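You operate a simulated robot arm through the tools that you are given. There is no shell and no other tool. Be economical: measure what you need, move in short steps, check, and stop when the job is done.

Carry out the task below with a simulated two-armed robot. There is one attempt and no reset: what you move stays moved.

## Task
Charge the 600 ml bottle to about 4 bar from the controller, close its valve, switch the controller off.
Fine: plug the blue hose into the bottle stand before you let air through; set the big black dial to 4 bar, open the middle controller switch and leave both so.

The check looks at the end state, three seconds after you hand in, the way a careful person would. Anything else that was tipped, shoved, dropped, spilled or broken makes it a failure.

## Robot
Two 7-joint arms with two-finger parallel grippers on one trunk, on a base that drives. Base frame: it is fixed to the floor where the robot stands at the start and does not move with it; the origin is under the middle of the robot, x ahead of it, y to its left, z up; the surface under the hand at the start is at about z = 0.73. Readings come in m, rad, newtons and seconds.
The left shoulder is at the start at [0.02, 0.17, 1.078], the right one opposite. With the tool pointing down near the work surface each hand reaches from about 0.18 to 0.66 m from the robot's upright axis, wherever it stands, measured 20 degrees to its own side. Places, roughly: 300 ml bottle [1, 0.2, 0.8]; 400 ml bottle [1, 0.1, 0.8]; 600 ml bottle [0.9, 0, 0.8]; black valve knob [0.9, 0.3, 0.8]; bottom controller switch [0.6, -0.2, 0.8]; hose port of the bottle stand [0.8, 0, 0.8]; left lever of the bottle stand [1.1, 0.7, 0.8]; middle controller switch [0.6, -0.2, 0.8]; right lever of the bottle stand [0.7, 0, 0.8]; top controller switch [0.6, -0.2, 0.8]; yellow valve knob [1.1, 0.5, 0.8]. Payload 3.8 kg a hand.
The tool frame of a hand sits at the grasp point between the pads (the TCP): z along the fingers, y along the line on which they close. The tips reach 0.03 m beyond it. The gripper opens to 0.11 m. The fingers are 0.02 m wide and 0.01 m thick; the gripper's body (0.048 by 0.112 m) begins 0.055 m behind the TCP.
Orientation is that of the tool frame in the base frame, as a unit quaternion [w, x, y, z]. With the fingers straight down and closing along the base's y, the tool's x points along the base's -x, its y along +y and its z along -z.

## Interface
- The arms move only by the tool send_rows. It takes "left_moves", "right_moves" or both (then of equal length, played together; a hand with none holds still); each is a list of rows, each a list of 7 numbers: the shift along the base's x, y, z in m, then the turn, a rotation vector about the base's x, y, z in rad, then the opening, from 0 (shut) to 1 (fully open). In form: [[x, y, z, ax, ay, az, gripper], ...]. A call has 1 to 12 rows; each row shifts and turns the commanded pose from where the row before left it. Rows are played at 5 a second. More than 0.05 m and 0.15 rad between two rows, or a gripper value outside its range, and nothing of the call is played. A pose out of reach is approached as far as the arm can. The call stops where the force on the tool passes 90 N (or 10 N more than at its start, if that is more) or the arm is blocked; 0.2 s more then pass. Each finger travels about 0.072 m/s and halts on what it meets, pressing with about 30 N; the grip force reading is that of the motor and also rises with nothing between the fingers. The clock runs only during rows and for 0.2 s after the last one: add rows that do not move to give the fingers time. It gives the time, the measured TCP pose, the force on the tool (base axes), the opening and the grip force at its end, in the units of the frame above (readings bear some noise), with the torque about the TCP (base axes, N m) and any sound that the robot's microphone picked up.
- Cameras (640 x 400 px; columns grow to the right, rows downward): "scene" is now at [0.1141, 0.0047, 1.2496]; the picture's right is [0.05, -1.00, 0.00], its down [-0.37, -0.02, -0.93] and it looks along [0.93, 0.05, -0.37] (base axes); focal length 248 px, centre (320, 200). "left" rides on the left gripper at [0.072, -0.017, -0.103] in its tool frame; the picture's right is [0.23, 0.97, 0.00], its down [-0.76, 0.18, -0.62] and it looks along [-0.61, 0.14, 0.78] (tool axes); focal length 222 px, centre (320, 200). "right" rides on the right gripper at [0.072, 0.017, -0.103] in its tool frame; the picture's right is [-0.23, 0.97, 0.00], its down [-0.76, -0.18, -0.62] and it looks along [-0.61, -0.14, 0.78] (tool axes); focal length 222 px, centre (320, 200).
- snapshot(camera): a new picture of that camera. It takes no simulated time.
- move_column(by): slides the trunk up (or, below 0, down) by that many m; the arms and the scene camera ride with it, the base frame stays. It gives what a move gives, with no picture.
- drive_base(legs): drives the robot by 1 to 6 legs, each [ahead, turn to the left] in m and rad, along the robot's own axes; the way and the turn of a leg run together, so that a leg with both is an arc; at most 1.5 m and 3.142 rad a leg. The arms and the cameras ride along, it lands a little off, and it stops where it bumps. It gives what a move gives.
- head_to(pan, tilt): turns the head with the scene camera to pan (to the left, within 1.396 rad either way) and tilt (down, from -0.506 to 1.204), counted from straight ahead of the robot. It gives what a move gives.
- probe_pixels(camera, pixels): for up to 12 pixels [column, row] of the newest picture of that camera ("zoom" is the newest enlarged one), the place [x, y, z] in the base frame of the surface seen there, good to about 0.003 m. It takes no simulated time.
- close_up(camera, box): a new picture of the part [left, top, right, bottom] of that camera's present view, enlarged. It takes no simulated time.
- sign_off(): hands the job in; it is judged then, once.

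Keep the steps short. Do not move on a guess: measure, check each grasp and each placing, and mend mistakes. In all there are 80 turns and 58 pictures (those below and enlarged ones count). Leave the grippers open and the arms clear of the work at the hand-in unless told otherwise, and finish with a single line.

The tools are called as name(argument=value, ...) on one line, values as JSON. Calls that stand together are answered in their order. send_rows: Moves the arms, as the interface text tells. Its arguments: {"type":"object","properties":{"left_moves":{"type":"array","items":{"type":"array","items":{"type":"number"}}},"right_moves":{"type":"array","items":{"type":"array","items":{"type":"number"}}}},"required":[]} The other tools are called the same way: move_column (by) slides the trunk up or down; drive_base (legs) drives the base; head_to (pan, tilt) turns the head that bears the scene camera; snapshot (camera) takes a picture; probe_pixels (camera, pixels) gives the place of the surface under pixels of a picture; close_up (camera, box) takes an enlarged picture of a part of a camera's view; sign_off () hands the job in.

At the start:

```text
clock: 0.0
left_tool_pos: [0.5093, 0.2134, 1.0855]
left_ee_rot: [0.0, 0.001, 1.0, 0.0]
left_ft_force: [-0.2, 0.6, 0.5]
left_ft_torque: [-0.01, -0.04, -0.02]
left_grip_width: 0.1099
left_grasp_force: 0.1
right_tool_pos: [0.4616, -0.1513, 1.13]
right_ee_rot: [0.0, 0.0, 1.0, -0.001]
right_ft_force: [1.2, 0.2, -0.6]
right_ft_torque: [0.0, 0.02, -0.01]
right_grip_width: 0.11
right_grasp_force: 0.2
trunk travel left (down, up): [-0.175, 0.395]
robot x, y, heading: [0.0048, 0.0027, -0.001]
head pan, tilt: [0.054, 0.382]
```

scene: 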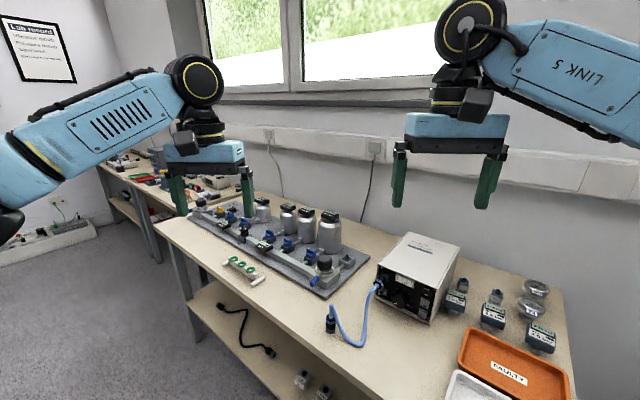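
right: 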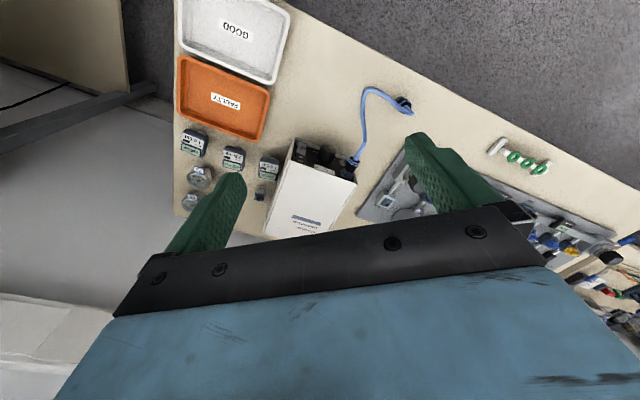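
left: 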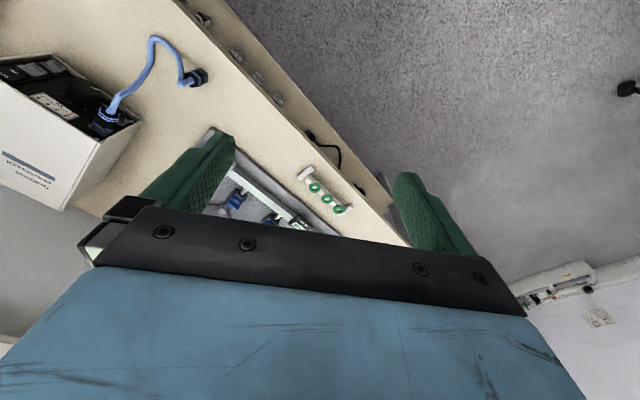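

I see the controller near (415,275), the blue hose with its free end near (331,322), and the bottle stand near (280,245). I'll take enlarged views of each.

close_up(camera="scene", box=[310, 220, 470, 350])

close_up(camera="scene", box=[180, 190, 380, 310])

```text
3.08 times, centred on (390, 285) of scene
```

zoom: 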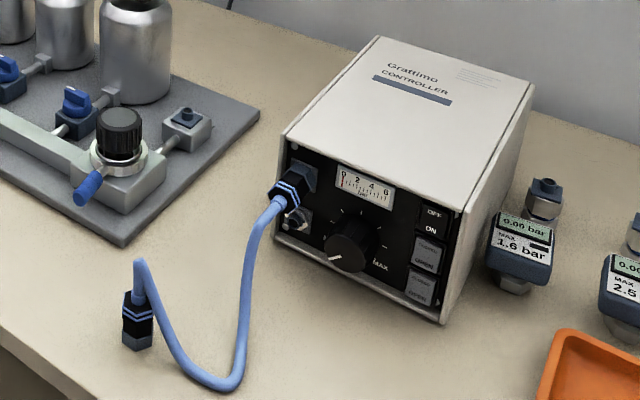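

```text
3.20 times, centred on (280, 250) of scene
```

zoom: 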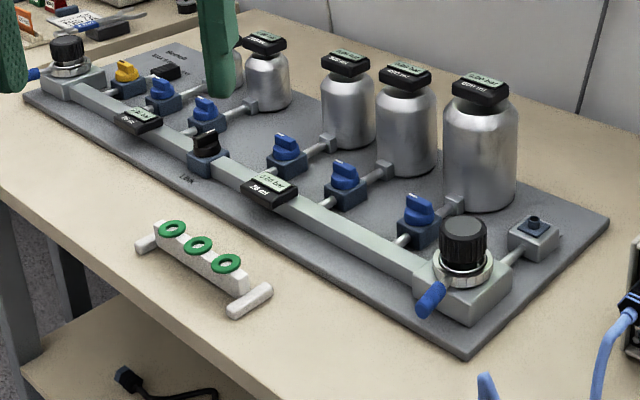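

Next I'll probe the key points for coordinates, using a closer view of the regulator, port and 600 ml valve, and one of the controller face.

probe_pixels(camera="zoom", pixels=[[533, 222], [545, 248], [463, 232], [430, 298], [418, 208], [480, 140], [345, 172], [285, 145], [206, 140], [124, 70], [465, 355], [605, 222]])

close_up(camera="scene", box=[290, 225, 370, 275])

close_up(camera="scene", box=[372, 258, 436, 322])

```text
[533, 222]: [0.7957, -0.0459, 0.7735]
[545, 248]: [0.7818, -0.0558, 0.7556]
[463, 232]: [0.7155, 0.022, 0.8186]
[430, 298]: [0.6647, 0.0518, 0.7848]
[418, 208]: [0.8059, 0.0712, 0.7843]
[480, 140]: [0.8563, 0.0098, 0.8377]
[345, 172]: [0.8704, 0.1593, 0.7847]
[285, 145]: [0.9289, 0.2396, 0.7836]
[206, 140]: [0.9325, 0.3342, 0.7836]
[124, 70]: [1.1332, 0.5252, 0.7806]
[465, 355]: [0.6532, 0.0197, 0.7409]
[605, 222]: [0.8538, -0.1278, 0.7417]
```

```text
8.00 times, centred on (330, 250) of scene
```

zoom: 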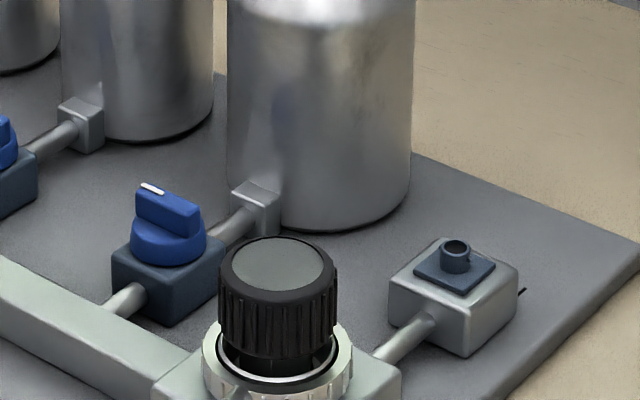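

```text
6.25 times, centred on (404, 290) of scene
```

zoom: 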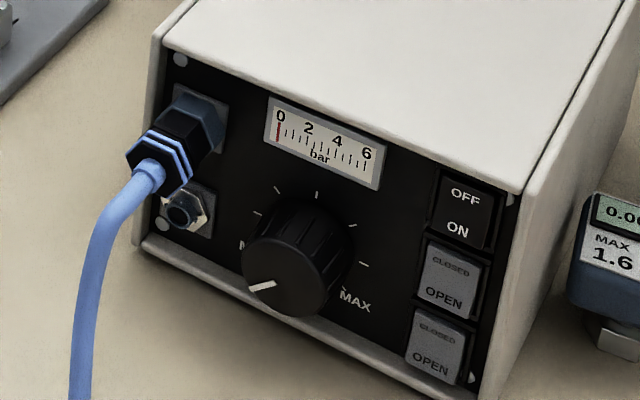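

The controller dial sits at MIN, its supply reads OFF/ON and the needle is at 0. I'll probe the face and take a close look at the free plug.

probe_pixels(camera="zoom", pixels=[[290, 255], [262, 287], [465, 195], [456, 228], [450, 265], [443, 297], [440, 328], [432, 362], [345, 365], [390, 210], [350, 50], [345, 300]])

close_up(camera="scene", box=[315, 270, 395, 350])

snapshot(camera="right")

```text
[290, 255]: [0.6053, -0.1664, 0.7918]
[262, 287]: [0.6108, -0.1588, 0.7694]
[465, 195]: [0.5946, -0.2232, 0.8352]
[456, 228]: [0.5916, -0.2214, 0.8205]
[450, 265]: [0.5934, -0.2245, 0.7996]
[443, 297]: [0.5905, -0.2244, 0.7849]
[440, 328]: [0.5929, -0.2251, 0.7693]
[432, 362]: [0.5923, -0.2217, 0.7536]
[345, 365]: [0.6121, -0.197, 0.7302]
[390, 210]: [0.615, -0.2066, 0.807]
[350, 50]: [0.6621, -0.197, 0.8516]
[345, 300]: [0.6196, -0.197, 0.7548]
```

```text
5.00 times, centred on (355, 310) of scene
```

zoom: 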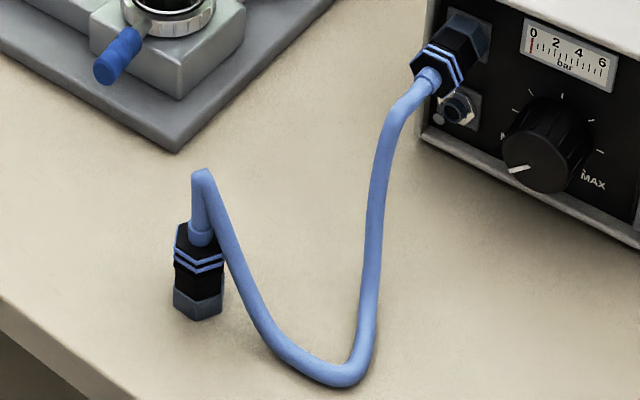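

```text
49 pictures are left
```

right: 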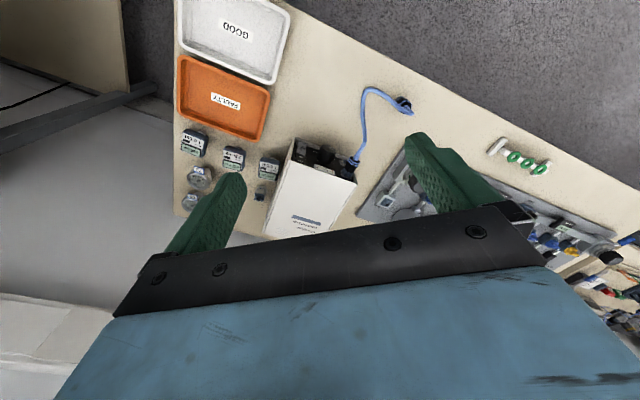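

The plug stands upright with the hose coming out of its top. I'll probe the plug and the panel to find the face normal.

probe_pixels(camera="zoom", pixels=[[198, 300], [197, 285], [200, 235], [183, 268], [215, 265], [202, 172], [440, 100], [500, 50], [620, 110], [475, 140], [190, 322], [345, 375]])

probe_pixels(camera="right", pixels=[[404, 104], [353, 162], [290, 145], [350, 188], [300, 190], [262, 230], [345, 205]])

close_up(camera="right", box=[250, 80, 450, 220])

```text
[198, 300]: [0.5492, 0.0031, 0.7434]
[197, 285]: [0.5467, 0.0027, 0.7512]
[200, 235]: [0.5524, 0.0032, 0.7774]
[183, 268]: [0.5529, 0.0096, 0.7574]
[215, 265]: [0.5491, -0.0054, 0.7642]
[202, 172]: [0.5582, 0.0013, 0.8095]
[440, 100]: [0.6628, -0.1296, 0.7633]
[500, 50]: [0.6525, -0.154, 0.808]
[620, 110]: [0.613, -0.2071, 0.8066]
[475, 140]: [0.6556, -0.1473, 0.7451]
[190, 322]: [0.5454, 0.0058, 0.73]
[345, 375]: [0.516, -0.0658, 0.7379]
```

```text
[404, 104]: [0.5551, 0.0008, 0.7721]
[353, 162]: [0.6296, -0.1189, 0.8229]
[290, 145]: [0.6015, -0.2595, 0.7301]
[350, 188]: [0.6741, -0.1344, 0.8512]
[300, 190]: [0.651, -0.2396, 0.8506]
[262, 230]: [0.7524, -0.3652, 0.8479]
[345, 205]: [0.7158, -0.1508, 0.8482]
```

```text
2.86 times, centred on (350, 150) of right
```

zoom: 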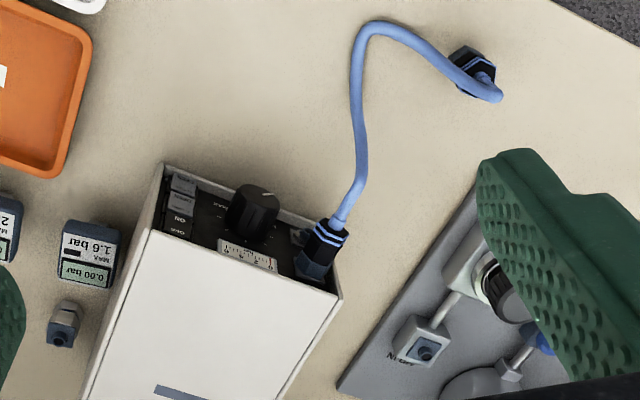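

The face's outward normal comes out near (-0.80, 0.60), matching the bench, so I should square up to it. First I'll probe the bench front edge to check how much room I have.

probe_pixels(camera="scene", pixels=[[262, 357], [225, 312], [190, 272], [310, 398], [255, 385], [340, 262], [170, 240]])

```text
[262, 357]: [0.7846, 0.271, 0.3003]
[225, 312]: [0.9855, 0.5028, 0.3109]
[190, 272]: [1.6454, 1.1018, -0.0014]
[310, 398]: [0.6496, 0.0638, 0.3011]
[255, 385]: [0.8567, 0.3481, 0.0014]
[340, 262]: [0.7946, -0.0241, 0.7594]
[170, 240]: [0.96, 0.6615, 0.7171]
```

The bench edge is about 0.375 m ahead in the bench's depth direction. I'll turn to run along the bench, go 0.33 m, turn back to face it, and close in by 0.06 m.

drive_base(legs=[[0, 0.932], [0.33, 0], [0, -1.5708], [0.06, 0]])

head_to(pan=0.0, tilt=0.75)

snapshot(camera="scene")

```text
clock: 8.8
left_tool_pos: [0.7925, 0.1575, 1.083]
left_ee_rot: [-0.001, 0.27, 0.963, 0.0]
left_ft_force: [-0.6, 0.2, -0.7]
left_ft_torque: [0.05, 0.05, -0.01]
left_grip_width: 0.1101
left_grasp_force: 0.1
right_tool_pos: [0.5645, -0.1286, 1.1307]
right_ee_rot: [-0.001, 0.269, 0.963, 0.001]
right_ft_force: [0.5, 0.1, 0.3]
right_ft_torque: [0.0, 0.04, -0.03]
right_grip_width: 0.1099
right_grasp_force: 0.1
trunk travel left (down, up): [-0.175, 0.395]
robot x, y, heading: [0.2488, 0.2393, -0.546]
head pan, tilt: [0.054, 0.382]
```

```text
clock: 9.7
left_tool_pos: [0.7922, 0.1588, 1.0843]
left_ee_rot: [0.0, 0.269, 0.963, 0.0]
left_ft_force: [0.1, -0.6, -0.1]
left_ft_torque: [0.01, -0.01, 0.02]
left_grip_width: 0.1102
left_grasp_force: 0.0
right_tool_pos: [0.5623, -0.1306, 1.1312]
right_ee_rot: [-0.001, 0.269, 0.963, 0.0]
right_ft_force: [0.0, -0.5, -0.5]
right_ft_torque: [0.01, -0.01, 0.0]
right_grip_width: 0.1096
right_grasp_force: 0.0
trunk travel left (down, up): [-0.175, 0.395]
robot x, y, heading: [0.2478, 0.2372, -0.545]
head pan, tilt: [0.0, 0.75]
```

```text
47 pictures are left
```

scene: 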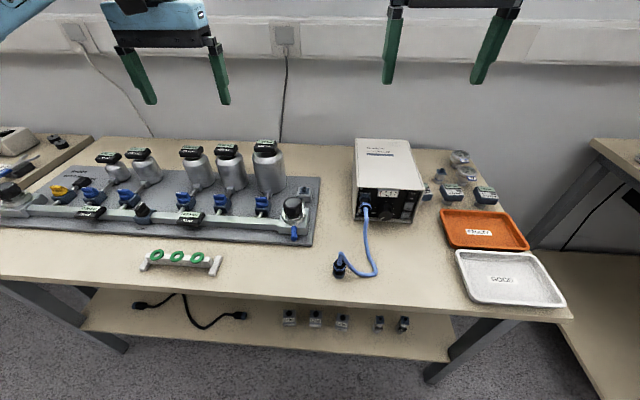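

Heading is -0.545 where I want about -0.64, so I'll correct that, then take close-ups of the stand.

drive_base(legs=[[0, -0.095]])

close_up(camera="scene", box=[110, 130, 290, 250])

close_up(camera="scene", box=[200, 150, 300, 250])

close_up(camera="scene", box=[300, 160, 390, 240])

```text
clock: 10.6
left_tool_pos: [0.7803, 0.1075, 1.0837]
left_ee_rot: [0.0, 0.315, 0.949, 0.001]
left_ft_force: [-0.9, 0.1, -0.3]
left_ft_torque: [0.02, -0.01, -0.01]
left_grip_width: 0.11
left_grasp_force: 0.0
right_tool_pos: [0.5261, -0.1592, 1.1309]
right_ee_rot: [0.0, 0.315, 0.949, 0.0]
right_ft_force: [0.4, -0.5, -0.1]
right_ft_torque: [0.0, 0.0, -0.02]
right_grip_width: 0.1101
right_grasp_force: 0.1
trunk travel left (down, up): [-0.175, 0.395]
robot x, y, heading: [0.2433, 0.2383, -0.639]
head pan, tilt: [0.0, 0.75]
```

```text
3.33 times, centred on (200, 190) of scene
```

zoom: 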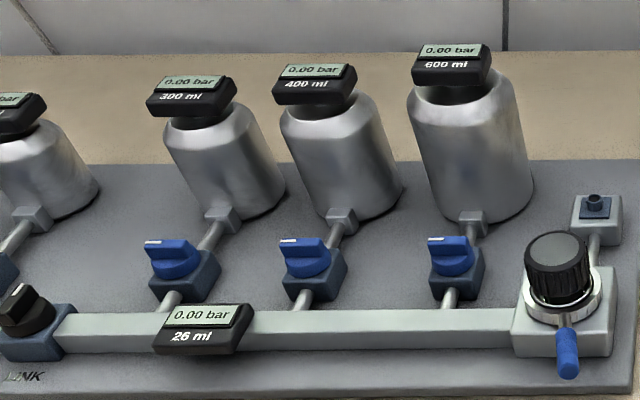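

```text
4.00 times, centred on (250, 200) of scene
```

zoom: 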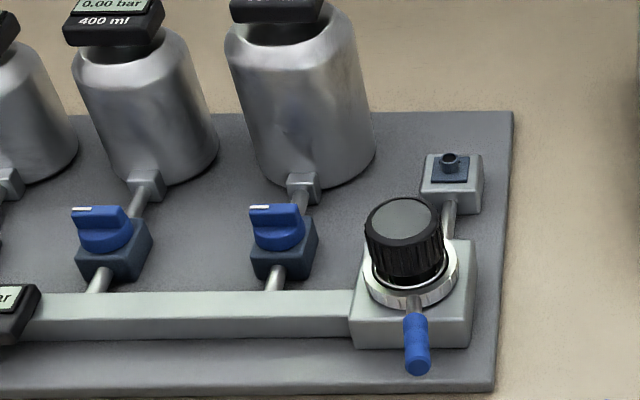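

```text
5.00 times, centred on (345, 200) of scene
```

zoom: 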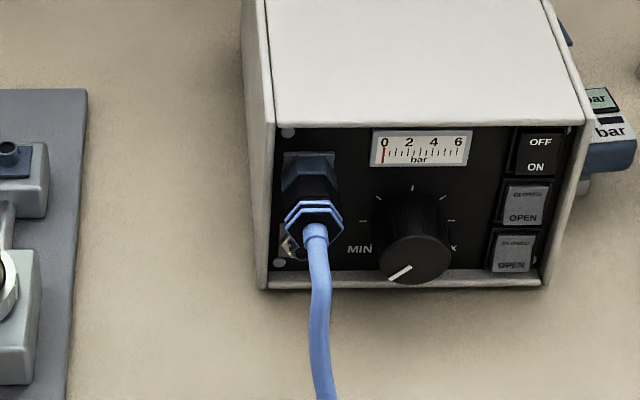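

The bottle valves have their handles across their pipes, so they look closed. I'll check the link valve and the left half of the stand.

close_up(camera="scene", box=[0, 130, 160, 240])

snapshot(camera="left")

```text
3.64 times, centred on (80, 185) of scene
```

zoom: 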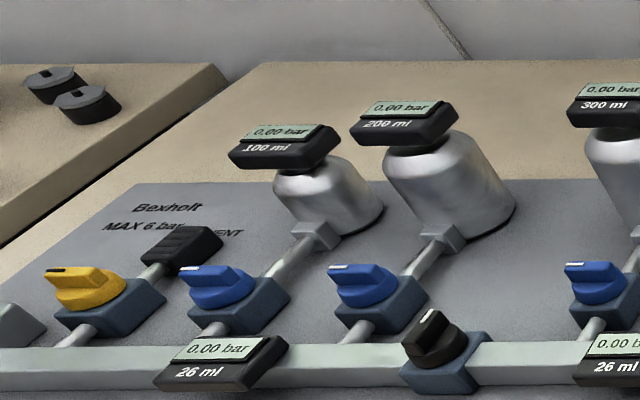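

```text
42 pictures are left
```

left: 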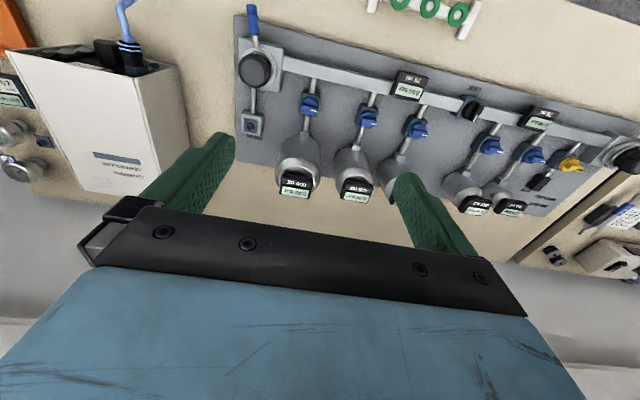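

Link and vent handles lie across their pipes, so both are closed. The plug stands at about (0.558, 0.001) and its hose leaves to the robot's right. I'll use the left hand, turned 90° so the fingers close front to back and the hose passes between them, and move the right hand out of the way.

send_rows(left_moves=[[-0.0202, -0.0097, 0, 0, 0, 0.1428, 1], [-0.0202, -0.0097, 0, 0, 0, 0.1428, 1], [-0.0202, -0.0097, 0, 0, 0, 0.1428, 1], [-0.0202, -0.0097, 0, 0, 0, 0.1428, 1], [-0.0202, -0.0097, 0, 0, 0, 0.1428, 1], [-0.0202, -0.0097, 0, 0, 0, 0.1428, 1], [-0.0202, -0.0097, 0, 0, 0, 0.1428, 1], [-0.0202, -0.0097, 0, 0, 0, 0.1428, 1], [-0.0202, -0.0097, 0, 0, 0, 0.1428, 1], [-0.0202, -0.0097, 0, 0, 0, 0.1428, 1], [-0.0202, -0.0097, 0, 0, 0, 0.1428, 1]], right_moves=[[-0.01, -0.014, 0, 0, 0, 0, 1], [-0.01, -0.014, 0, 0, 0, 0, 1], [-0.01, -0.014, 0, 0, 0, 0, 1], [-0.01, -0.014, 0, 0, 0, 0, 1], [-0.01, -0.014, 0, 0, 0, 0, 1], [-0.01, -0.014, 0, 0, 0, 0, 1], [-0.005, -0.007, 0, 0, 0, 0, 1], [-0.005, -0.007, 0, 0, 0, 0, 1], [-0.005, -0.007, 0, 0, 0, 0, 1], [0, 0, 0, 0, 0, 0, 1], [0, 0, 0, 0, 0, 0, 1]])

snapshot(camera="left")

```text
clock: 13.0
left_tool_pos: [0.5573, 0.0005, 1.0855]
left_ee_rot: [0.0, -0.449, 0.893, -0.001]
left_ft_force: [0.2, 0.7, 0.9]
left_ft_torque: [-0.02, -0.03, 0.02]
left_grip_width: 0.1102
left_grasp_force: 0.1
right_tool_pos: [0.4486, -0.263, 1.1313]
right_ee_rot: [0.001, 0.315, 0.949, 0.001]
right_ft_force: [-1.5, 0.3, -0.3]
right_ft_torque: [0.01, 0.0, -0.01]
right_grip_width: 0.1099
right_grasp_force: 0.0
trunk travel left (down, up): [-0.175, 0.395]
robot x, y, heading: [0.2456, 0.2403, -0.641]
head pan, tilt: [0.0, 0.75]
```

```text
41 pictures are left
```

left: 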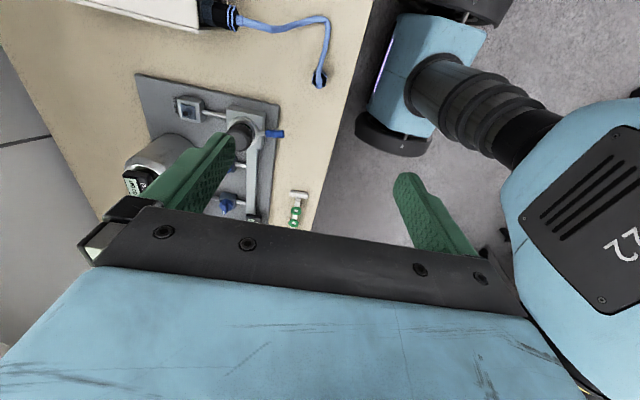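

I'll enlarge the plug near (320,78), and the port near (188,105), and measure both.

close_up(camera="left", box=[270, 40, 370, 110])

probe_pixels(camera="zoom", pixels=[[300, 260], [330, 260], [360, 260], [320, 290], [330, 310], [330, 230]])

close_up(camera="left", box=[150, 80, 230, 130])

probe_pixels(camera="zoom", pixels=[[300, 200], [310, 180], [330, 200], [290, 220], [250, 160], [380, 240], [260, 250], [360, 150]])

```text
5.71 times, centred on (320, 75) of left
```

zoom: 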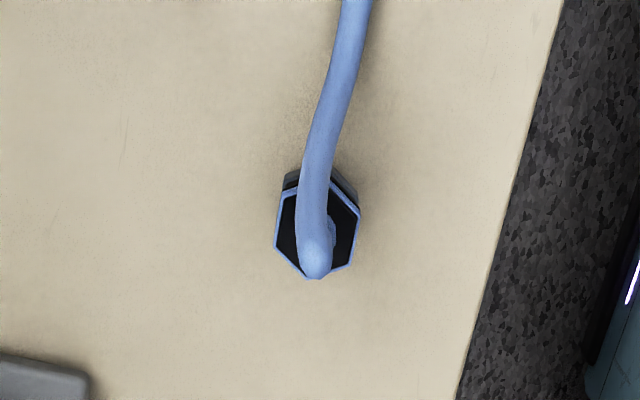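

```text
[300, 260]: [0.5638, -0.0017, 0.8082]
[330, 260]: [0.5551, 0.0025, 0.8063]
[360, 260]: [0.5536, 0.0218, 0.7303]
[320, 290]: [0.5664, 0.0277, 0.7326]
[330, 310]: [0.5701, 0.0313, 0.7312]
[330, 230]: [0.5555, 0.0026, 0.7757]
```

```text
8.00 times, centred on (190, 105) of left
```

zoom: 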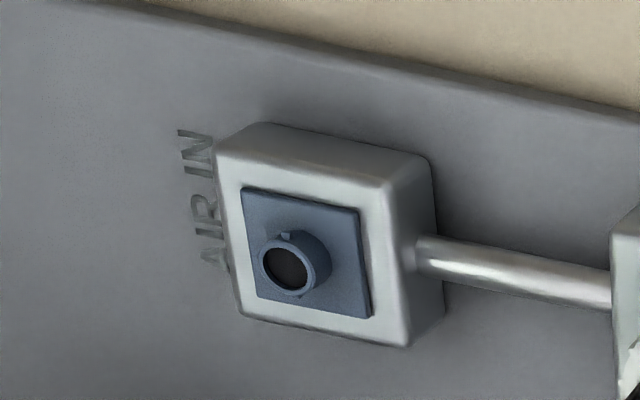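

```text
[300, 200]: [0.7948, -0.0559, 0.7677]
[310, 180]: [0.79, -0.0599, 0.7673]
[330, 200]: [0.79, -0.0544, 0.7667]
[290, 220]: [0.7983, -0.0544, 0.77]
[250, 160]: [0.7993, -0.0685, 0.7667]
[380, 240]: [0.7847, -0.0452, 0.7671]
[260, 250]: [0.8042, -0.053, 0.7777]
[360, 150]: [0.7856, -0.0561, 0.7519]
```

The port has small lugs along the u direction, maybe a bayonet. I'll probe its plate corners and rim, then the plug's hexagon top.

probe_pixels(camera="zoom", pixels=[[250, 195], [353, 217], [362, 308], [260, 292], [287, 237], [303, 292], [266, 265], [318, 245], [325, 270], [290, 290], [270, 240]])

close_up(camera="left", box=[300, 60, 340, 90])

probe_pixels(camera="zoom", pixels=[[180, 250], [190, 320], [390, 220], [430, 260], [420, 350], [380, 280], [250, 370], [240, 200], [370, 370], [200, 260]])

```text
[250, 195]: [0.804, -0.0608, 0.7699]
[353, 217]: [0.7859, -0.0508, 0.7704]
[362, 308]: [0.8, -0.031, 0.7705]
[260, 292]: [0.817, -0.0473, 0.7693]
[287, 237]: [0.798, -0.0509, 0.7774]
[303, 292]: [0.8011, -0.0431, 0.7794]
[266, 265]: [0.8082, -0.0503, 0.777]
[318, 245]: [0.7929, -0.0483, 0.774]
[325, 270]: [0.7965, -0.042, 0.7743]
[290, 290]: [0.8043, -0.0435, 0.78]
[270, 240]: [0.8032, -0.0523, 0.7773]
```

```text
13.33 times, centred on (320, 75) of left
```

zoom: 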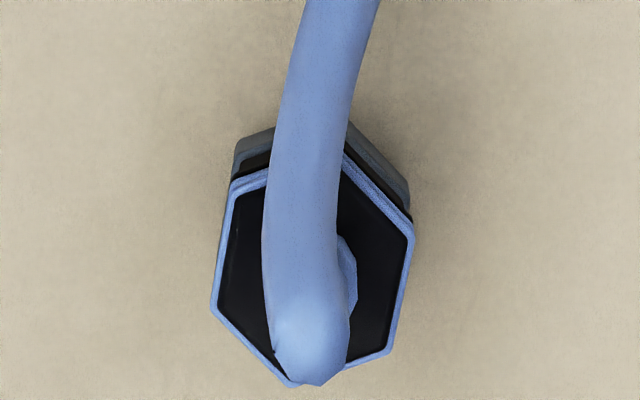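

```text
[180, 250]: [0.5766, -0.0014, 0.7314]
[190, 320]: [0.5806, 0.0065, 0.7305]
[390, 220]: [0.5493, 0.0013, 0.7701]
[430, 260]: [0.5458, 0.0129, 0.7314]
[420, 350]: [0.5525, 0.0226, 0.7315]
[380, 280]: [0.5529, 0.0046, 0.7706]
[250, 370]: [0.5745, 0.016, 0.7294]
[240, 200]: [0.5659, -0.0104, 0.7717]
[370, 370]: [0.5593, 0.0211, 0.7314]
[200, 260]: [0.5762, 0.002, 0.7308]
```

The plug centre is about (0.5605, 0.002) with its top at z 0.771, and its flats line up with my fingers. The port centre is about (0.801, -0.047) with its tube top near 0.779. I'll go straight down over the plug in two stages, stopping to look first.

send_rows(left_moves=[[0.0032, 0.0015, -0.05, 0, 0, 0, 1], [0, 0, -0.05, 0, 0, 0, 1], [0, 0, -0.05, 0, 0, 0, 1], [0, 0, -0.05, 0, 0, 0, 1], [0, 0, -0.04, 0, 0, 0, 1], [0, 0, 0, 0, 0, 0, 1]])

snapshot(camera="left")

```text
refused: row 1 steps farther than a row can; nothing moved
```

```text
37 pictures are left
```

left: 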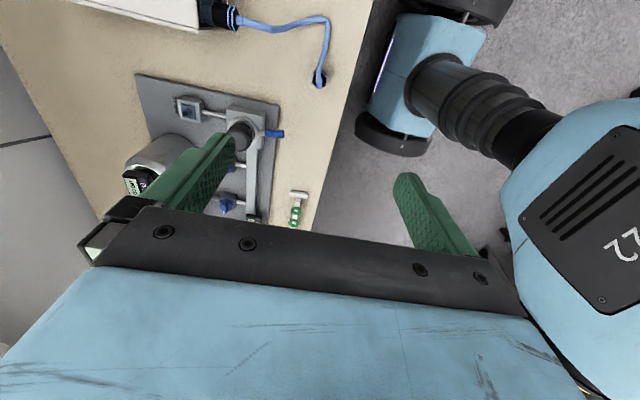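

The first row was too long, so nothing moved. I'll resend it with the sideways shift on its own.

send_rows(left_moves=[[0.0032, 0.0015, 0, 0, 0, 0, 1], [0, 0, -0.049, 0, 0, 0, 1], [0, 0, -0.049, 0, 0, 0, 1], [0, 0, -0.049, 0, 0, 0, 1], [0, 0, -0.049, 0, 0, 0, 1], [0, 0, -0.044, 0, 0, 0, 1], [0, 0, 0, 0, 0, 0, 1]])

snapshot(camera="left")

```text
clock: 14.6
left_tool_pos: [0.5633, 0.0041, 0.8444]
left_ee_rot: [0.0, -0.448, 0.894, 0.001]
left_ft_force: [0.0, 1.1, 0.2]
left_ft_torque: [-0.02, -0.01, 0.0]
left_grip_width: 0.11
left_grasp_force: 0.0
right_tool_pos: [0.451, -0.2623, 1.1322]
right_ee_rot: [0.0, 0.315, 0.949, -0.001]
right_ft_force: [-0.3, -0.1, 0.5]
right_ft_torque: [0.01, 0.01, 0.02]
right_grip_width: 0.1099
right_grasp_force: 0.1
trunk travel left (down, up): [-0.175, 0.395]
robot x, y, heading: [0.2443, 0.2445, -0.645]
head pan, tilt: [0.0, 0.75]
```

```text
36 pictures are left
```

left: 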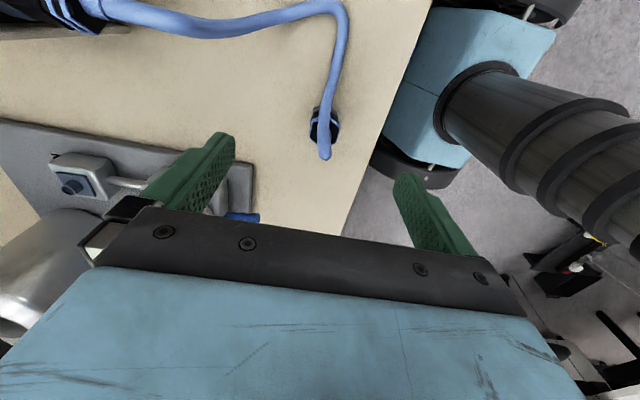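

I'll check the plug's offset from the hand with an enlarged view around (324,125).

close_up(camera="left", box=[292, 100, 356, 165])

```text
6.15 times, centred on (324, 132) of left
```

zoom: 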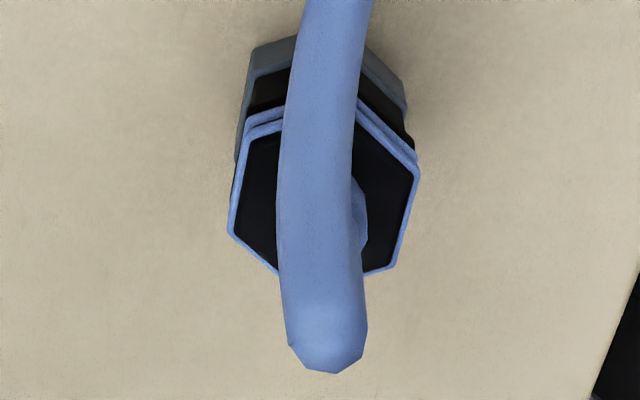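

The plug sits 4 mm toward -x and 1.5 mm toward -y of the hand. I'll correct for that, lower to z 0.768, and close.

send_rows(left_moves=[[-0.004, -0.0015, 0, 0, 0, 0, 1], [0, 0, -0.03, 0, 0, 0, 1], [0, 0, -0.03, 0, 0, 0, 1], [0, 0, -0.016, 0, 0, 0, 1], [0, 0, 0, 0, 0, 0, 0.5], [0, 0, 0, 0, 0, 0, 0.1], [0, 0, 0, 0, 0, 0, 0.1], [0, 0, 0, 0, 0, 0, 0.1], [0, 0, 0, 0, 0, 0, 0.1]])

snapshot(camera="left")

```text
clock: 16.6
left_tool_pos: [0.5593, 0.0015, 0.7673]
left_ee_rot: [0.0, -0.448, 0.894, 0.0]
left_ft_force: [-0.6, -0.1, 0.9]
left_ft_torque: [0.02, 0.01, 0.04]
left_grip_width: 0.0228
left_grasp_force: 29.5
right_tool_pos: [0.4509, -0.2632, 1.1324]
right_ee_rot: [0.001, 0.315, 0.949, 0.0]
right_ft_force: [-0.8, -0.3, -0.7]
right_ft_torque: [-0.02, 0.01, 0.0]
right_grip_width: 0.1101
right_grasp_force: 0.1
trunk travel left (down, up): [-0.175, 0.395]
robot x, y, heading: [0.2456, 0.2402, -0.639]
head pan, tilt: [0.0, 0.75]
```

```text
34 pictures are left
```

left: 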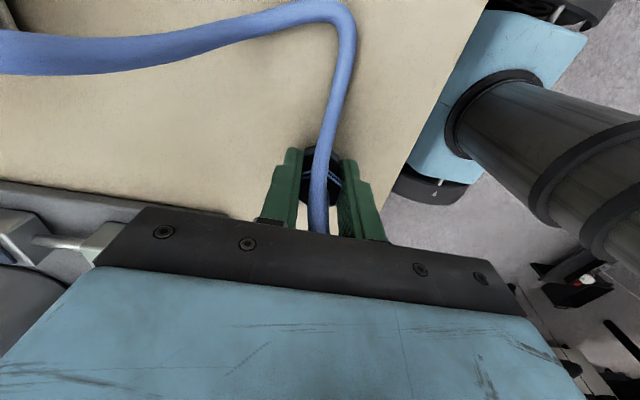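

The grasp is good: width 0.0228, force 29.5 N. I'll lift 0.12 m and carry the plug over the port.

send_rows(left_moves=[[0, 0, 0.03, 0, 0, 0, 0.1], [0, 0, 0.045, 0, 0, 0, 0.1], [0, 0, 0.045, 0, 0, 0, 0.1], [0.0403, -0.0081, 0, 0, 0, 0, 0.1], [0.0403, -0.0081, 0, 0, 0, 0, 0.1], [0.0403, -0.0081, 0, 0, 0, 0, 0.1], [0.0403, -0.0081, 0, 0, 0, 0, 0.1], [0.0403, -0.0081, 0, 0, 0, 0, 0.1], [0.0403, -0.0081, 0, 0, 0, 0, 0.1], [0, 0, 0, 0, 0, 0, 0.1]])

snapshot(camera="left")

close_up(camera="scene", box=[240, 100, 420, 260])

```text
clock: 18.8
left_tool_pos: [0.7979, -0.0488, 0.8882]
left_ee_rot: [0.0, -0.447, 0.894, 0.001]
left_ft_force: [0.6, 0.1, 0.4]
left_ft_torque: [0.0, 0.0, 0.03]
left_grip_width: 0.0234
left_grasp_force: 29.7
right_tool_pos: [0.4509, -0.262, 1.1323]
right_ee_rot: [0.0, 0.313, 0.95, 0.0]
right_ft_force: [0.0, -0.3, 0.0]
right_ft_torque: [0.03, 0.0, -0.01]
right_grip_width: 0.1101
right_grasp_force: 0.1
trunk travel left (down, up): [-0.175, 0.395]
robot x, y, heading: [0.2479, 0.2418, -0.638]
head pan, tilt: [0.0, 0.75]
```

```text
33 pictures are left
```

left: 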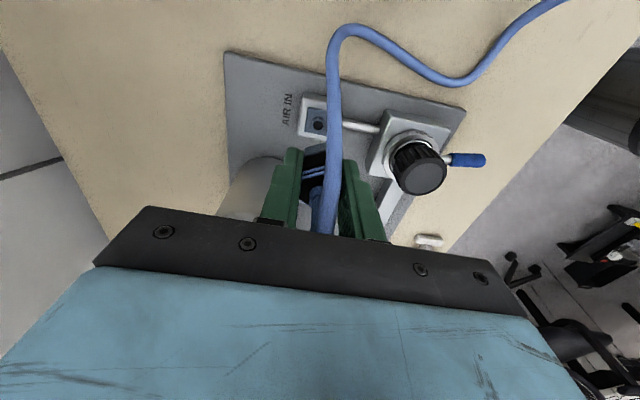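

```text
2.50 times, centred on (330, 180) of scene
```

zoom: 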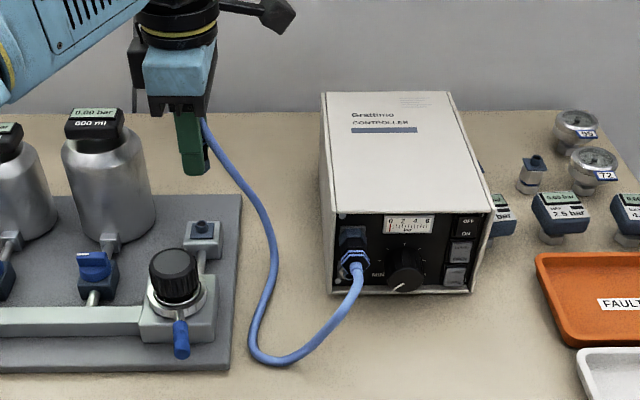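

The plug hangs over the port, which is visible at (318,122). I'll enlarge that to measure the remaining offset.

close_up(camera="left", box=[285, 90, 357, 150])

probe_pixels(camera="zoom", pixels=[[230, 130], [235, 290], [390, 140], [300, 175], [300, 230], [265, 205], [320, 205], [290, 205]])

```text
6.67 times, centred on (321, 120) of left
```

zoom: 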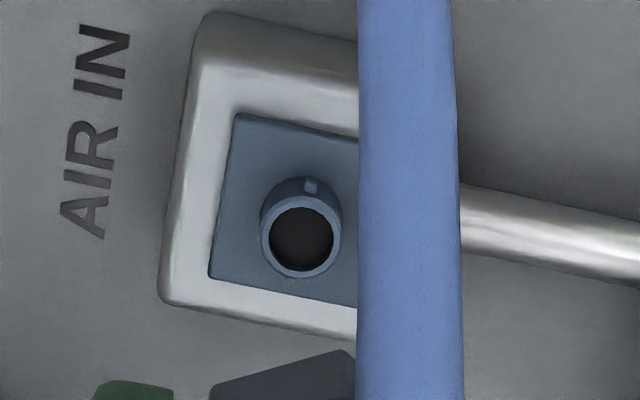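

```text
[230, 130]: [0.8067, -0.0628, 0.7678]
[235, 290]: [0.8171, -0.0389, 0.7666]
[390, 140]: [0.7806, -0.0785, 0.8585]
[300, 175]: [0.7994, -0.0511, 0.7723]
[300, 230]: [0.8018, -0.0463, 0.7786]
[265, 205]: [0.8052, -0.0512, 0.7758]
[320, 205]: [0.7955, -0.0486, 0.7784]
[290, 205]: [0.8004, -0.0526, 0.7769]
```

The port sits at about (0.802, -0.046). I'll shift (+0.0039, +0.0026) and lower until the plug is a few millimetres above the tube.

send_rows(left_moves=[[0.0039, 0.0026, 0, 0, 0, 0, 0.1], [0, 0, -0.03, 0, 0, 0, 0.1], [0, 0, -0.028, 0, 0, 0, 0.1], [0, 0, 0, 0, 0, 0, 0.1], [0, 0, 0, 0, 0, 0, 0.1]])

close_up(camera="scene", box=[285, 140, 365, 220])

close_up(camera="left", box=[270, 90, 370, 190])

```text
clock: 20.0
left_tool_pos: [0.8037, -0.0454, 0.8287]
left_ee_rot: [0.0, -0.449, 0.894, 0.0]
left_ft_force: [0.8, 0.5, -0.3]
left_ft_torque: [0.01, 0.03, -0.01]
left_grip_width: 0.0234
left_grasp_force: 29.7
right_tool_pos: [0.451, -0.2633, 1.1323]
right_ee_rot: [0.001, 0.315, 0.949, 0.0]
right_ft_force: [-0.2, -1.0, 0.4]
right_ft_torque: [-0.01, 0.0, 0.05]
right_grip_width: 0.11
right_grasp_force: 0.1
trunk travel left (down, up): [-0.175, 0.395]
robot x, y, heading: [0.2449, 0.2419, -0.642]
head pan, tilt: [0.0, 0.75]
```

```text
5.00 times, centred on (325, 180) of scene
```

zoom: 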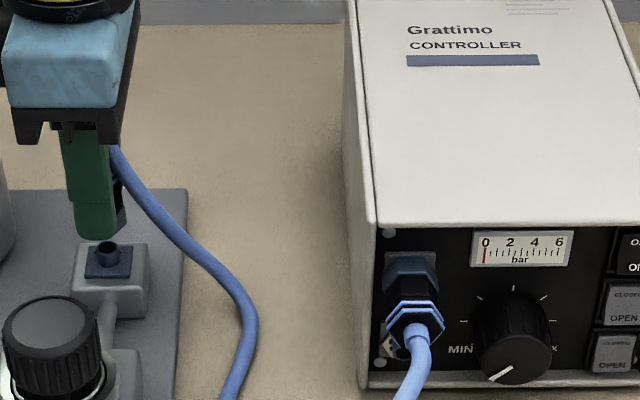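

```text
4.00 times, centred on (320, 140) of left
```

zoom: 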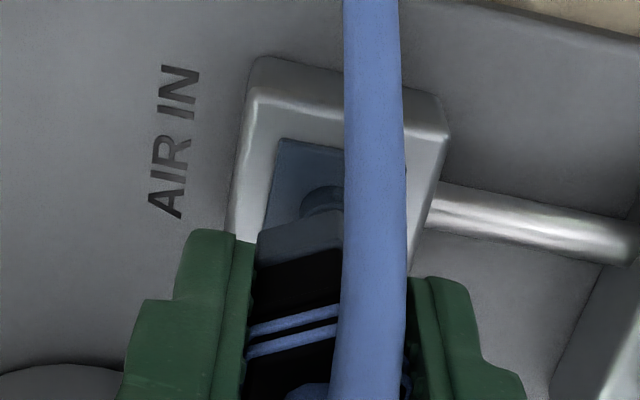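

The alignment looks right, so I'll push down gently in 4 mm steps.

send_rows(left_moves=[[0, 0, -0.004, 0, 0, 0, 0.1], [0, 0, -0.004, 0, 0, 0, 0.1], [0, 0, -0.004, 0, 0, 0, 0.1], [0, 0, -0.003, 0, 0, 0, 0.1], [0, 0, 0, 0, 0, 0, 0.1]])

```text
clock: 21.2
left_tool_pos: [0.8044, -0.0457, 0.8158]
left_ee_rot: [0.0, -0.448, 0.894, 0.0]
left_ft_force: [0.1, 0.2, -0.2]
left_ft_torque: [-0.04, -0.01, -0.02]
left_grip_width: 0.0232
left_grasp_force: 30.5
right_tool_pos: [0.4512, -0.263, 1.1327]
right_ee_rot: [0.0, 0.315, 0.949, 0.0]
right_ft_force: [0.2, 0.7, -1.4]
right_ft_torque: [0.02, 0.01, 0.02]
right_grip_width: 0.1101
right_grasp_force: 0.1
trunk travel left (down, up): [-0.175, 0.395]
robot x, y, heading: [0.2477, 0.2414, -0.642]
head pan, tilt: [0.0, 0.75]
```

I read (0.8044, -0.0457) against a port at about (0.802, -0.046), with no contact yet. I'll trim -1.5 mm in x and keep pressing down.

send_rows(left_moves=[[-0.0015, 0, 0, 0, 0, 0, 0.1], [0, 0, -0.003, 0, 0, 0, 0.1], [0, 0, -0.003, 0, 0, 0, 0.1], [0, 0, 0, 0, 0, 0, 0.1]])

close_up(camera="left", box=[270, 90, 370, 190])

```text
clock: 22.2
left_tool_pos: [0.8008, -0.0463, 0.8079]
left_ee_rot: [-0.001, -0.447, 0.895, 0.001]
left_ft_force: [-3.4, -4.5, 2.4]
left_ft_torque: [0.07, -0.32, 0.05]
left_grip_width: 0.0234
left_grasp_force: 29.9
right_tool_pos: [0.4499, -0.2638, 1.1323]
right_ee_rot: [0.0, 0.315, 0.949, 0.0]
right_ft_force: [0.2, -0.1, -0.7]
right_ft_torque: [-0.01, 0.03, -0.01]
right_grip_width: 0.11
right_grasp_force: 0.0
trunk travel left (down, up): [-0.175, 0.395]
robot x, y, heading: [0.2458, 0.2418, -0.638]
head pan, tilt: [0.0, 0.75]
```

```text
4.00 times, centred on (320, 140) of left
```

zoom: 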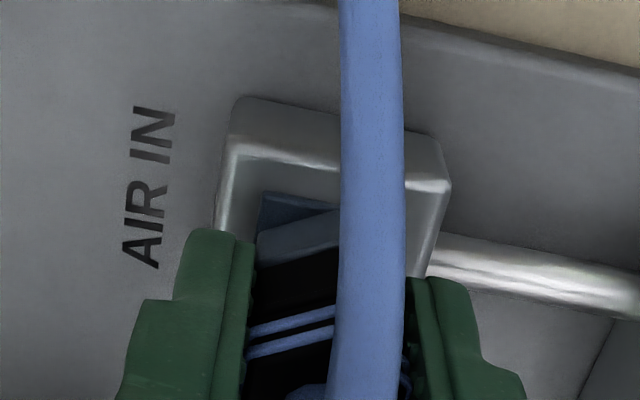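

It is engaging, with a 5 N side load toward -u. I'll ease 1 mm that way and press further.

send_rows(left_moves=[[-0.0006, -0.0008, 0, 0, 0, 0, 0.1], [0, 0, -0.003, 0, 0, 0, 0.1], [0, 0, -0.002, 0, 0, 0, 0.1], [0, 0, -0.002, 0, 0, 0, 0.1], [0, 0, 0, 0, 0, 0, 0.1]])

close_up(camera="left", box=[270, 90, 370, 190])

```text
clock: 23.4
left_tool_pos: [0.8011, -0.0464, 0.8066]
left_ee_rot: [0.001, -0.448, 0.894, -0.002]
left_ft_force: [-10.1, 6.5, 23.1]
left_ft_torque: [0.22, 0.43, 0.04]
left_grip_width: 0.0233
left_grasp_force: 29.8
right_tool_pos: [0.449, -0.2632, 1.134]
right_ee_rot: [0.001, 0.314, 0.949, 0.0]
right_ft_force: [0.3, -0.7, 0.3]
right_ft_torque: [0.01, -0.03, -0.01]
right_grip_width: 0.11
right_grasp_force: 0.0
trunk travel left (down, up): [-0.175, 0.395]
robot x, y, heading: [0.2471, 0.2378, -0.644]
head pan, tilt: [0.0, 0.75]
```

```text
4.00 times, centred on (320, 140) of left
```

zoom: 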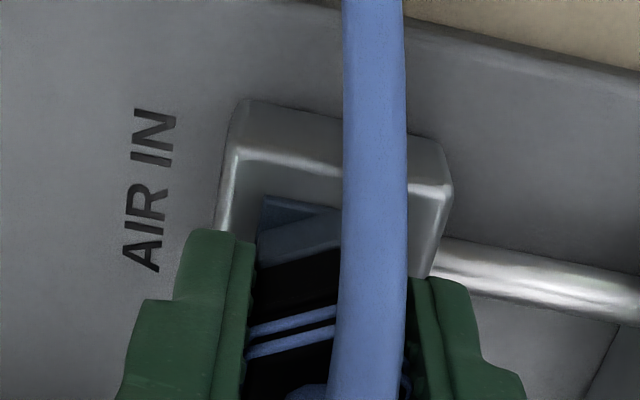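

It now carries 23 N at z 0.8066, with the plug's base at the plate level. I'll press slightly harder and listen for a click.

send_rows(left_moves=[[-0.0008, 0.0006, -0.002, 0, 0, 0, 0.1], [0, 0, -0.002, 0, 0, 0, 0.1], [0, 0, -0.002, 0, 0, 0, 0.1], [0, 0, 0, 0, 0, 0, 0.1]])

```text
clock: 24.4
left_tool_pos: [0.8004, -0.0464, 0.8031]
left_ee_rot: [0.002, -0.448, 0.894, -0.005]
left_ft_force: [-7.4, 0.2, 39.9]
left_ft_torque: [0.23, 0.56, 0.01]
left_grip_width: 0.0234
left_grasp_force: 30.6
right_tool_pos: [0.4482, -0.2623, 1.1338]
right_ee_rot: [0.001, 0.315, 0.949, 0.0]
right_ft_force: [0.5, -0.5, -0.1]
right_ft_torque: [0.0, 0.01, 0.04]
right_grip_width: 0.1102
right_grasp_force: 0.0
trunk travel left (down, up): [-0.175, 0.395]
robot x, y, heading: [0.2446, 0.2419, -0.645]
head pan, tilt: [0.0, 0.75]
```

It moved about 3 mm more with no sound. I'll look again before trying a twist.

close_up(camera="scene", box=[265, 150, 345, 220])

```text
5.71 times, centred on (305, 185) of scene
```

zoom: 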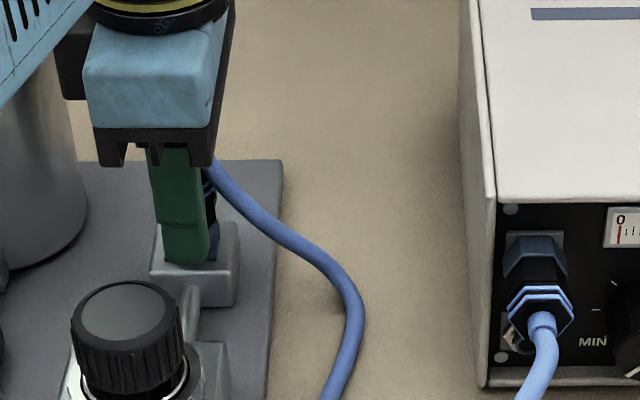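

The plug is down on the block. The lugs suggest a bayonet, so I'll try a small clockwise twist under light pressure and watch the torque.

send_rows(left_moves=[[0, 0, 0.002, 0, 0, -0.1, 0.1], [0, 0, 0, 0, 0, -0.1, 0.1], [0, 0, 0, 0, 0, -0.1, 0.1], [0, 0, 0, 0, 0, 0, 0.1]])

```text
clock: 25.4
left_tool_pos: [0.8009, -0.0454, 0.8037]
left_ee_rot: [0.002, -0.309, 0.951, -0.002]
left_ft_force: [-6.7, -5.7, 26.0]
left_ft_torque: [-0.04, 0.34, -0.01]
left_grip_width: 0.0233
left_grasp_force: 30.2
right_tool_pos: [0.4488, -0.2625, 1.1338]
right_ee_rot: [0.001, 0.314, 0.949, 0.0]
right_ft_force: [0.1, 0.4, -0.1]
right_ft_torque: [0.01, 0.01, -0.02]
right_grip_width: 0.11
right_grasp_force: 0.0
trunk travel left (down, up): [-0.175, 0.395]
robot x, y, heading: [0.246, 0.2364, -0.642]
head pan, tilt: [0.0, 0.75]
```

It turns freely. I'll keep turning until I feel a stop or hear a click.

send_rows(left_moves=[[0, 0, 0, 0, 0, -0.12, 0.1], [0, 0, 0, 0, 0, -0.12, 0.1], [0, 0, 0, 0, 0, -0.12, 0.1], [0, 0, 0, 0, 0, -0.12, 0.1], [0, 0, 0, 0, 0, 0, 0.1]])

```text
clock: 26.6
left_tool_pos: [0.8008, -0.046, 0.8023]
left_ee_rot: [0.003, -0.074, 0.997, -0.002]
left_ft_force: [-2.7, -7.5, 26.9]
left_ft_torque: [0.01, 0.09, 0.01]
left_grip_width: 0.0234
left_grasp_force: 30.1
right_tool_pos: [0.4497, -0.2629, 1.133]
right_ee_rot: [0.001, 0.315, 0.949, 0.001]
right_ft_force: [0.0, -0.3, -0.1]
right_ft_torque: [-0.01, 0.01, -0.01]
right_grip_width: 0.11
right_grasp_force: 0.0
trunk travel left (down, up): [-0.175, 0.395]
robot x, y, heading: [0.2456, 0.2376, -0.633]
head pan, tilt: [0.0, 0.75]
```

Rotated 45° with no stop. I'll do a gentle pull test.

send_rows(left_moves=[[0, 0, 0.004, 0, 0, 0, 0.1], [0, 0, 0.003, 0, 0, 0, 0.1], [0, 0, 0, 0, 0, 0, 0.1]])

close_up(camera="left", box=[270, 90, 370, 190])

```text
clock: 27.4
left_tool_pos: [0.8005, -0.0468, 0.8029]
left_ee_rot: [-0.001, -0.075, 0.997, 0.002]
left_ft_force: [0.0, -12.9, -6.6]
left_ft_torque: [-0.23, -0.8, 0.0]
left_grip_width: 0.0234
left_grasp_force: 30.2
right_tool_pos: [0.4502, -0.2644, 1.1317]
right_ee_rot: [0.0, 0.314, 0.949, 0.0]
right_ft_force: [0.0, -0.2, 1.1]
right_ft_torque: [-0.01, -0.01, 0.02]
right_grip_width: 0.1099
right_grasp_force: 0.0
trunk travel left (down, up): [-0.175, 0.395]
robot x, y, heading: [0.2519, 0.2383, -0.639]
head pan, tilt: [0.0, 0.75]
```

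```text
4.00 times, centred on (320, 140) of left
```

zoom: 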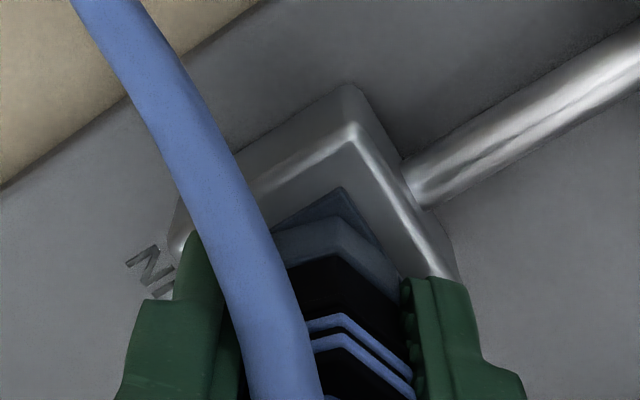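

It holds against 6.6 N. I'll pull a bit harder to confirm it's locked.

send_rows(left_moves=[[0, 0, 0.002, 0, 0, 0, 0.1], [0, 0, 0.002, 0, 0, 0, 0.1], [0, 0, 0, 0, 0, 0, 0.1]])

```text
clock: 28.2
left_tool_pos: [0.8013, -0.046, 0.8029]
left_ee_rot: [-0.005, -0.076, 0.997, 0.006]
left_ft_force: [-1.2, -10.8, -38.0]
left_ft_torque: [-0.42, -0.36, 0.06]
left_grip_width: 0.0233
left_grasp_force: 30.2
right_tool_pos: [0.4542, -0.2657, 1.1295]
right_ee_rot: [-0.002, 0.314, 0.949, 0.001]
right_ft_force: [-0.2, 1.0, 0.1]
right_ft_torque: [0.02, -0.02, 0.0]
right_grip_width: 0.11
right_grasp_force: 0.2
trunk travel left (down, up): [-0.175, 0.395]
robot x, y, heading: [0.2474, 0.2404, -0.635]
head pan, tilt: [0.0, 0.75]
```

It held against 38 N, so it's locked. I'll relax the load, open halfway and rise straight up.

send_rows(left_moves=[[0, 0, -0.0045, 0, 0, 0, 0.1], [0, 0, 0, 0, 0, 0, 0.3], [0, 0, 0, 0, 0, 0, 0.45], [0, 0, 0, 0, 0, 0, 0.45], [0, 0, 0.02, 0, 0, 0, 0.45], [0, 0, 0.04, 0, 0, 0, 0.45], [0, 0, 0.045, 0, 0, 0, 0.45], [0, 0, 0.045, 0, 0, 0, 0.45], [0, 0, 0.045, 0, 0, 0, 0.45], [0, 0, 0.03, 0, 0, 0, 0.45]])

snapshot(camera="left")

```text
clock: 30.4
left_tool_pos: [0.7988, -0.0417, 1.0312]
left_ee_rot: [0.0, -0.075, 0.997, 0.0]
left_ft_force: [0.3, 0.8, -0.8]
left_ft_torque: [0.02, 0.02, -0.01]
left_grip_width: 0.0492
left_grasp_force: 0.1
left hand out of reach, approached as far as the arm can: row 10
right_tool_pos: [0.4512, -0.2629, 1.1315]
right_ee_rot: [0.001, 0.315, 0.949, 0.0]
right_ft_force: [-0.6, -0.6, -0.3]
right_ft_torque: [-0.02, 0.0, -0.01]
right_grip_width: 0.1099
right_grasp_force: 0.1
trunk travel left (down, up): [-0.175, 0.395]
robot x, y, heading: [0.2419, 0.2426, -0.64]
head pan, tilt: [0.0, 0.75]
```

```text
24 pictures are left
```

left: 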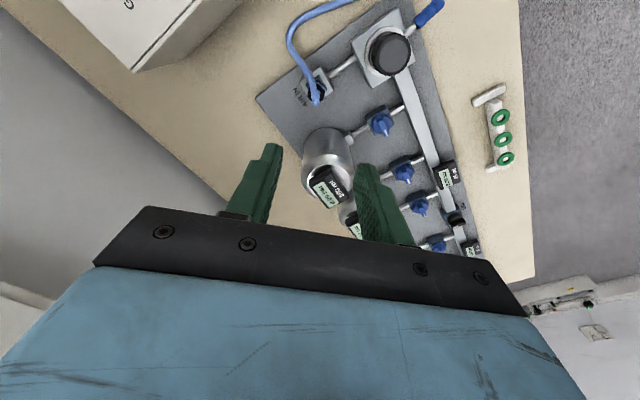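

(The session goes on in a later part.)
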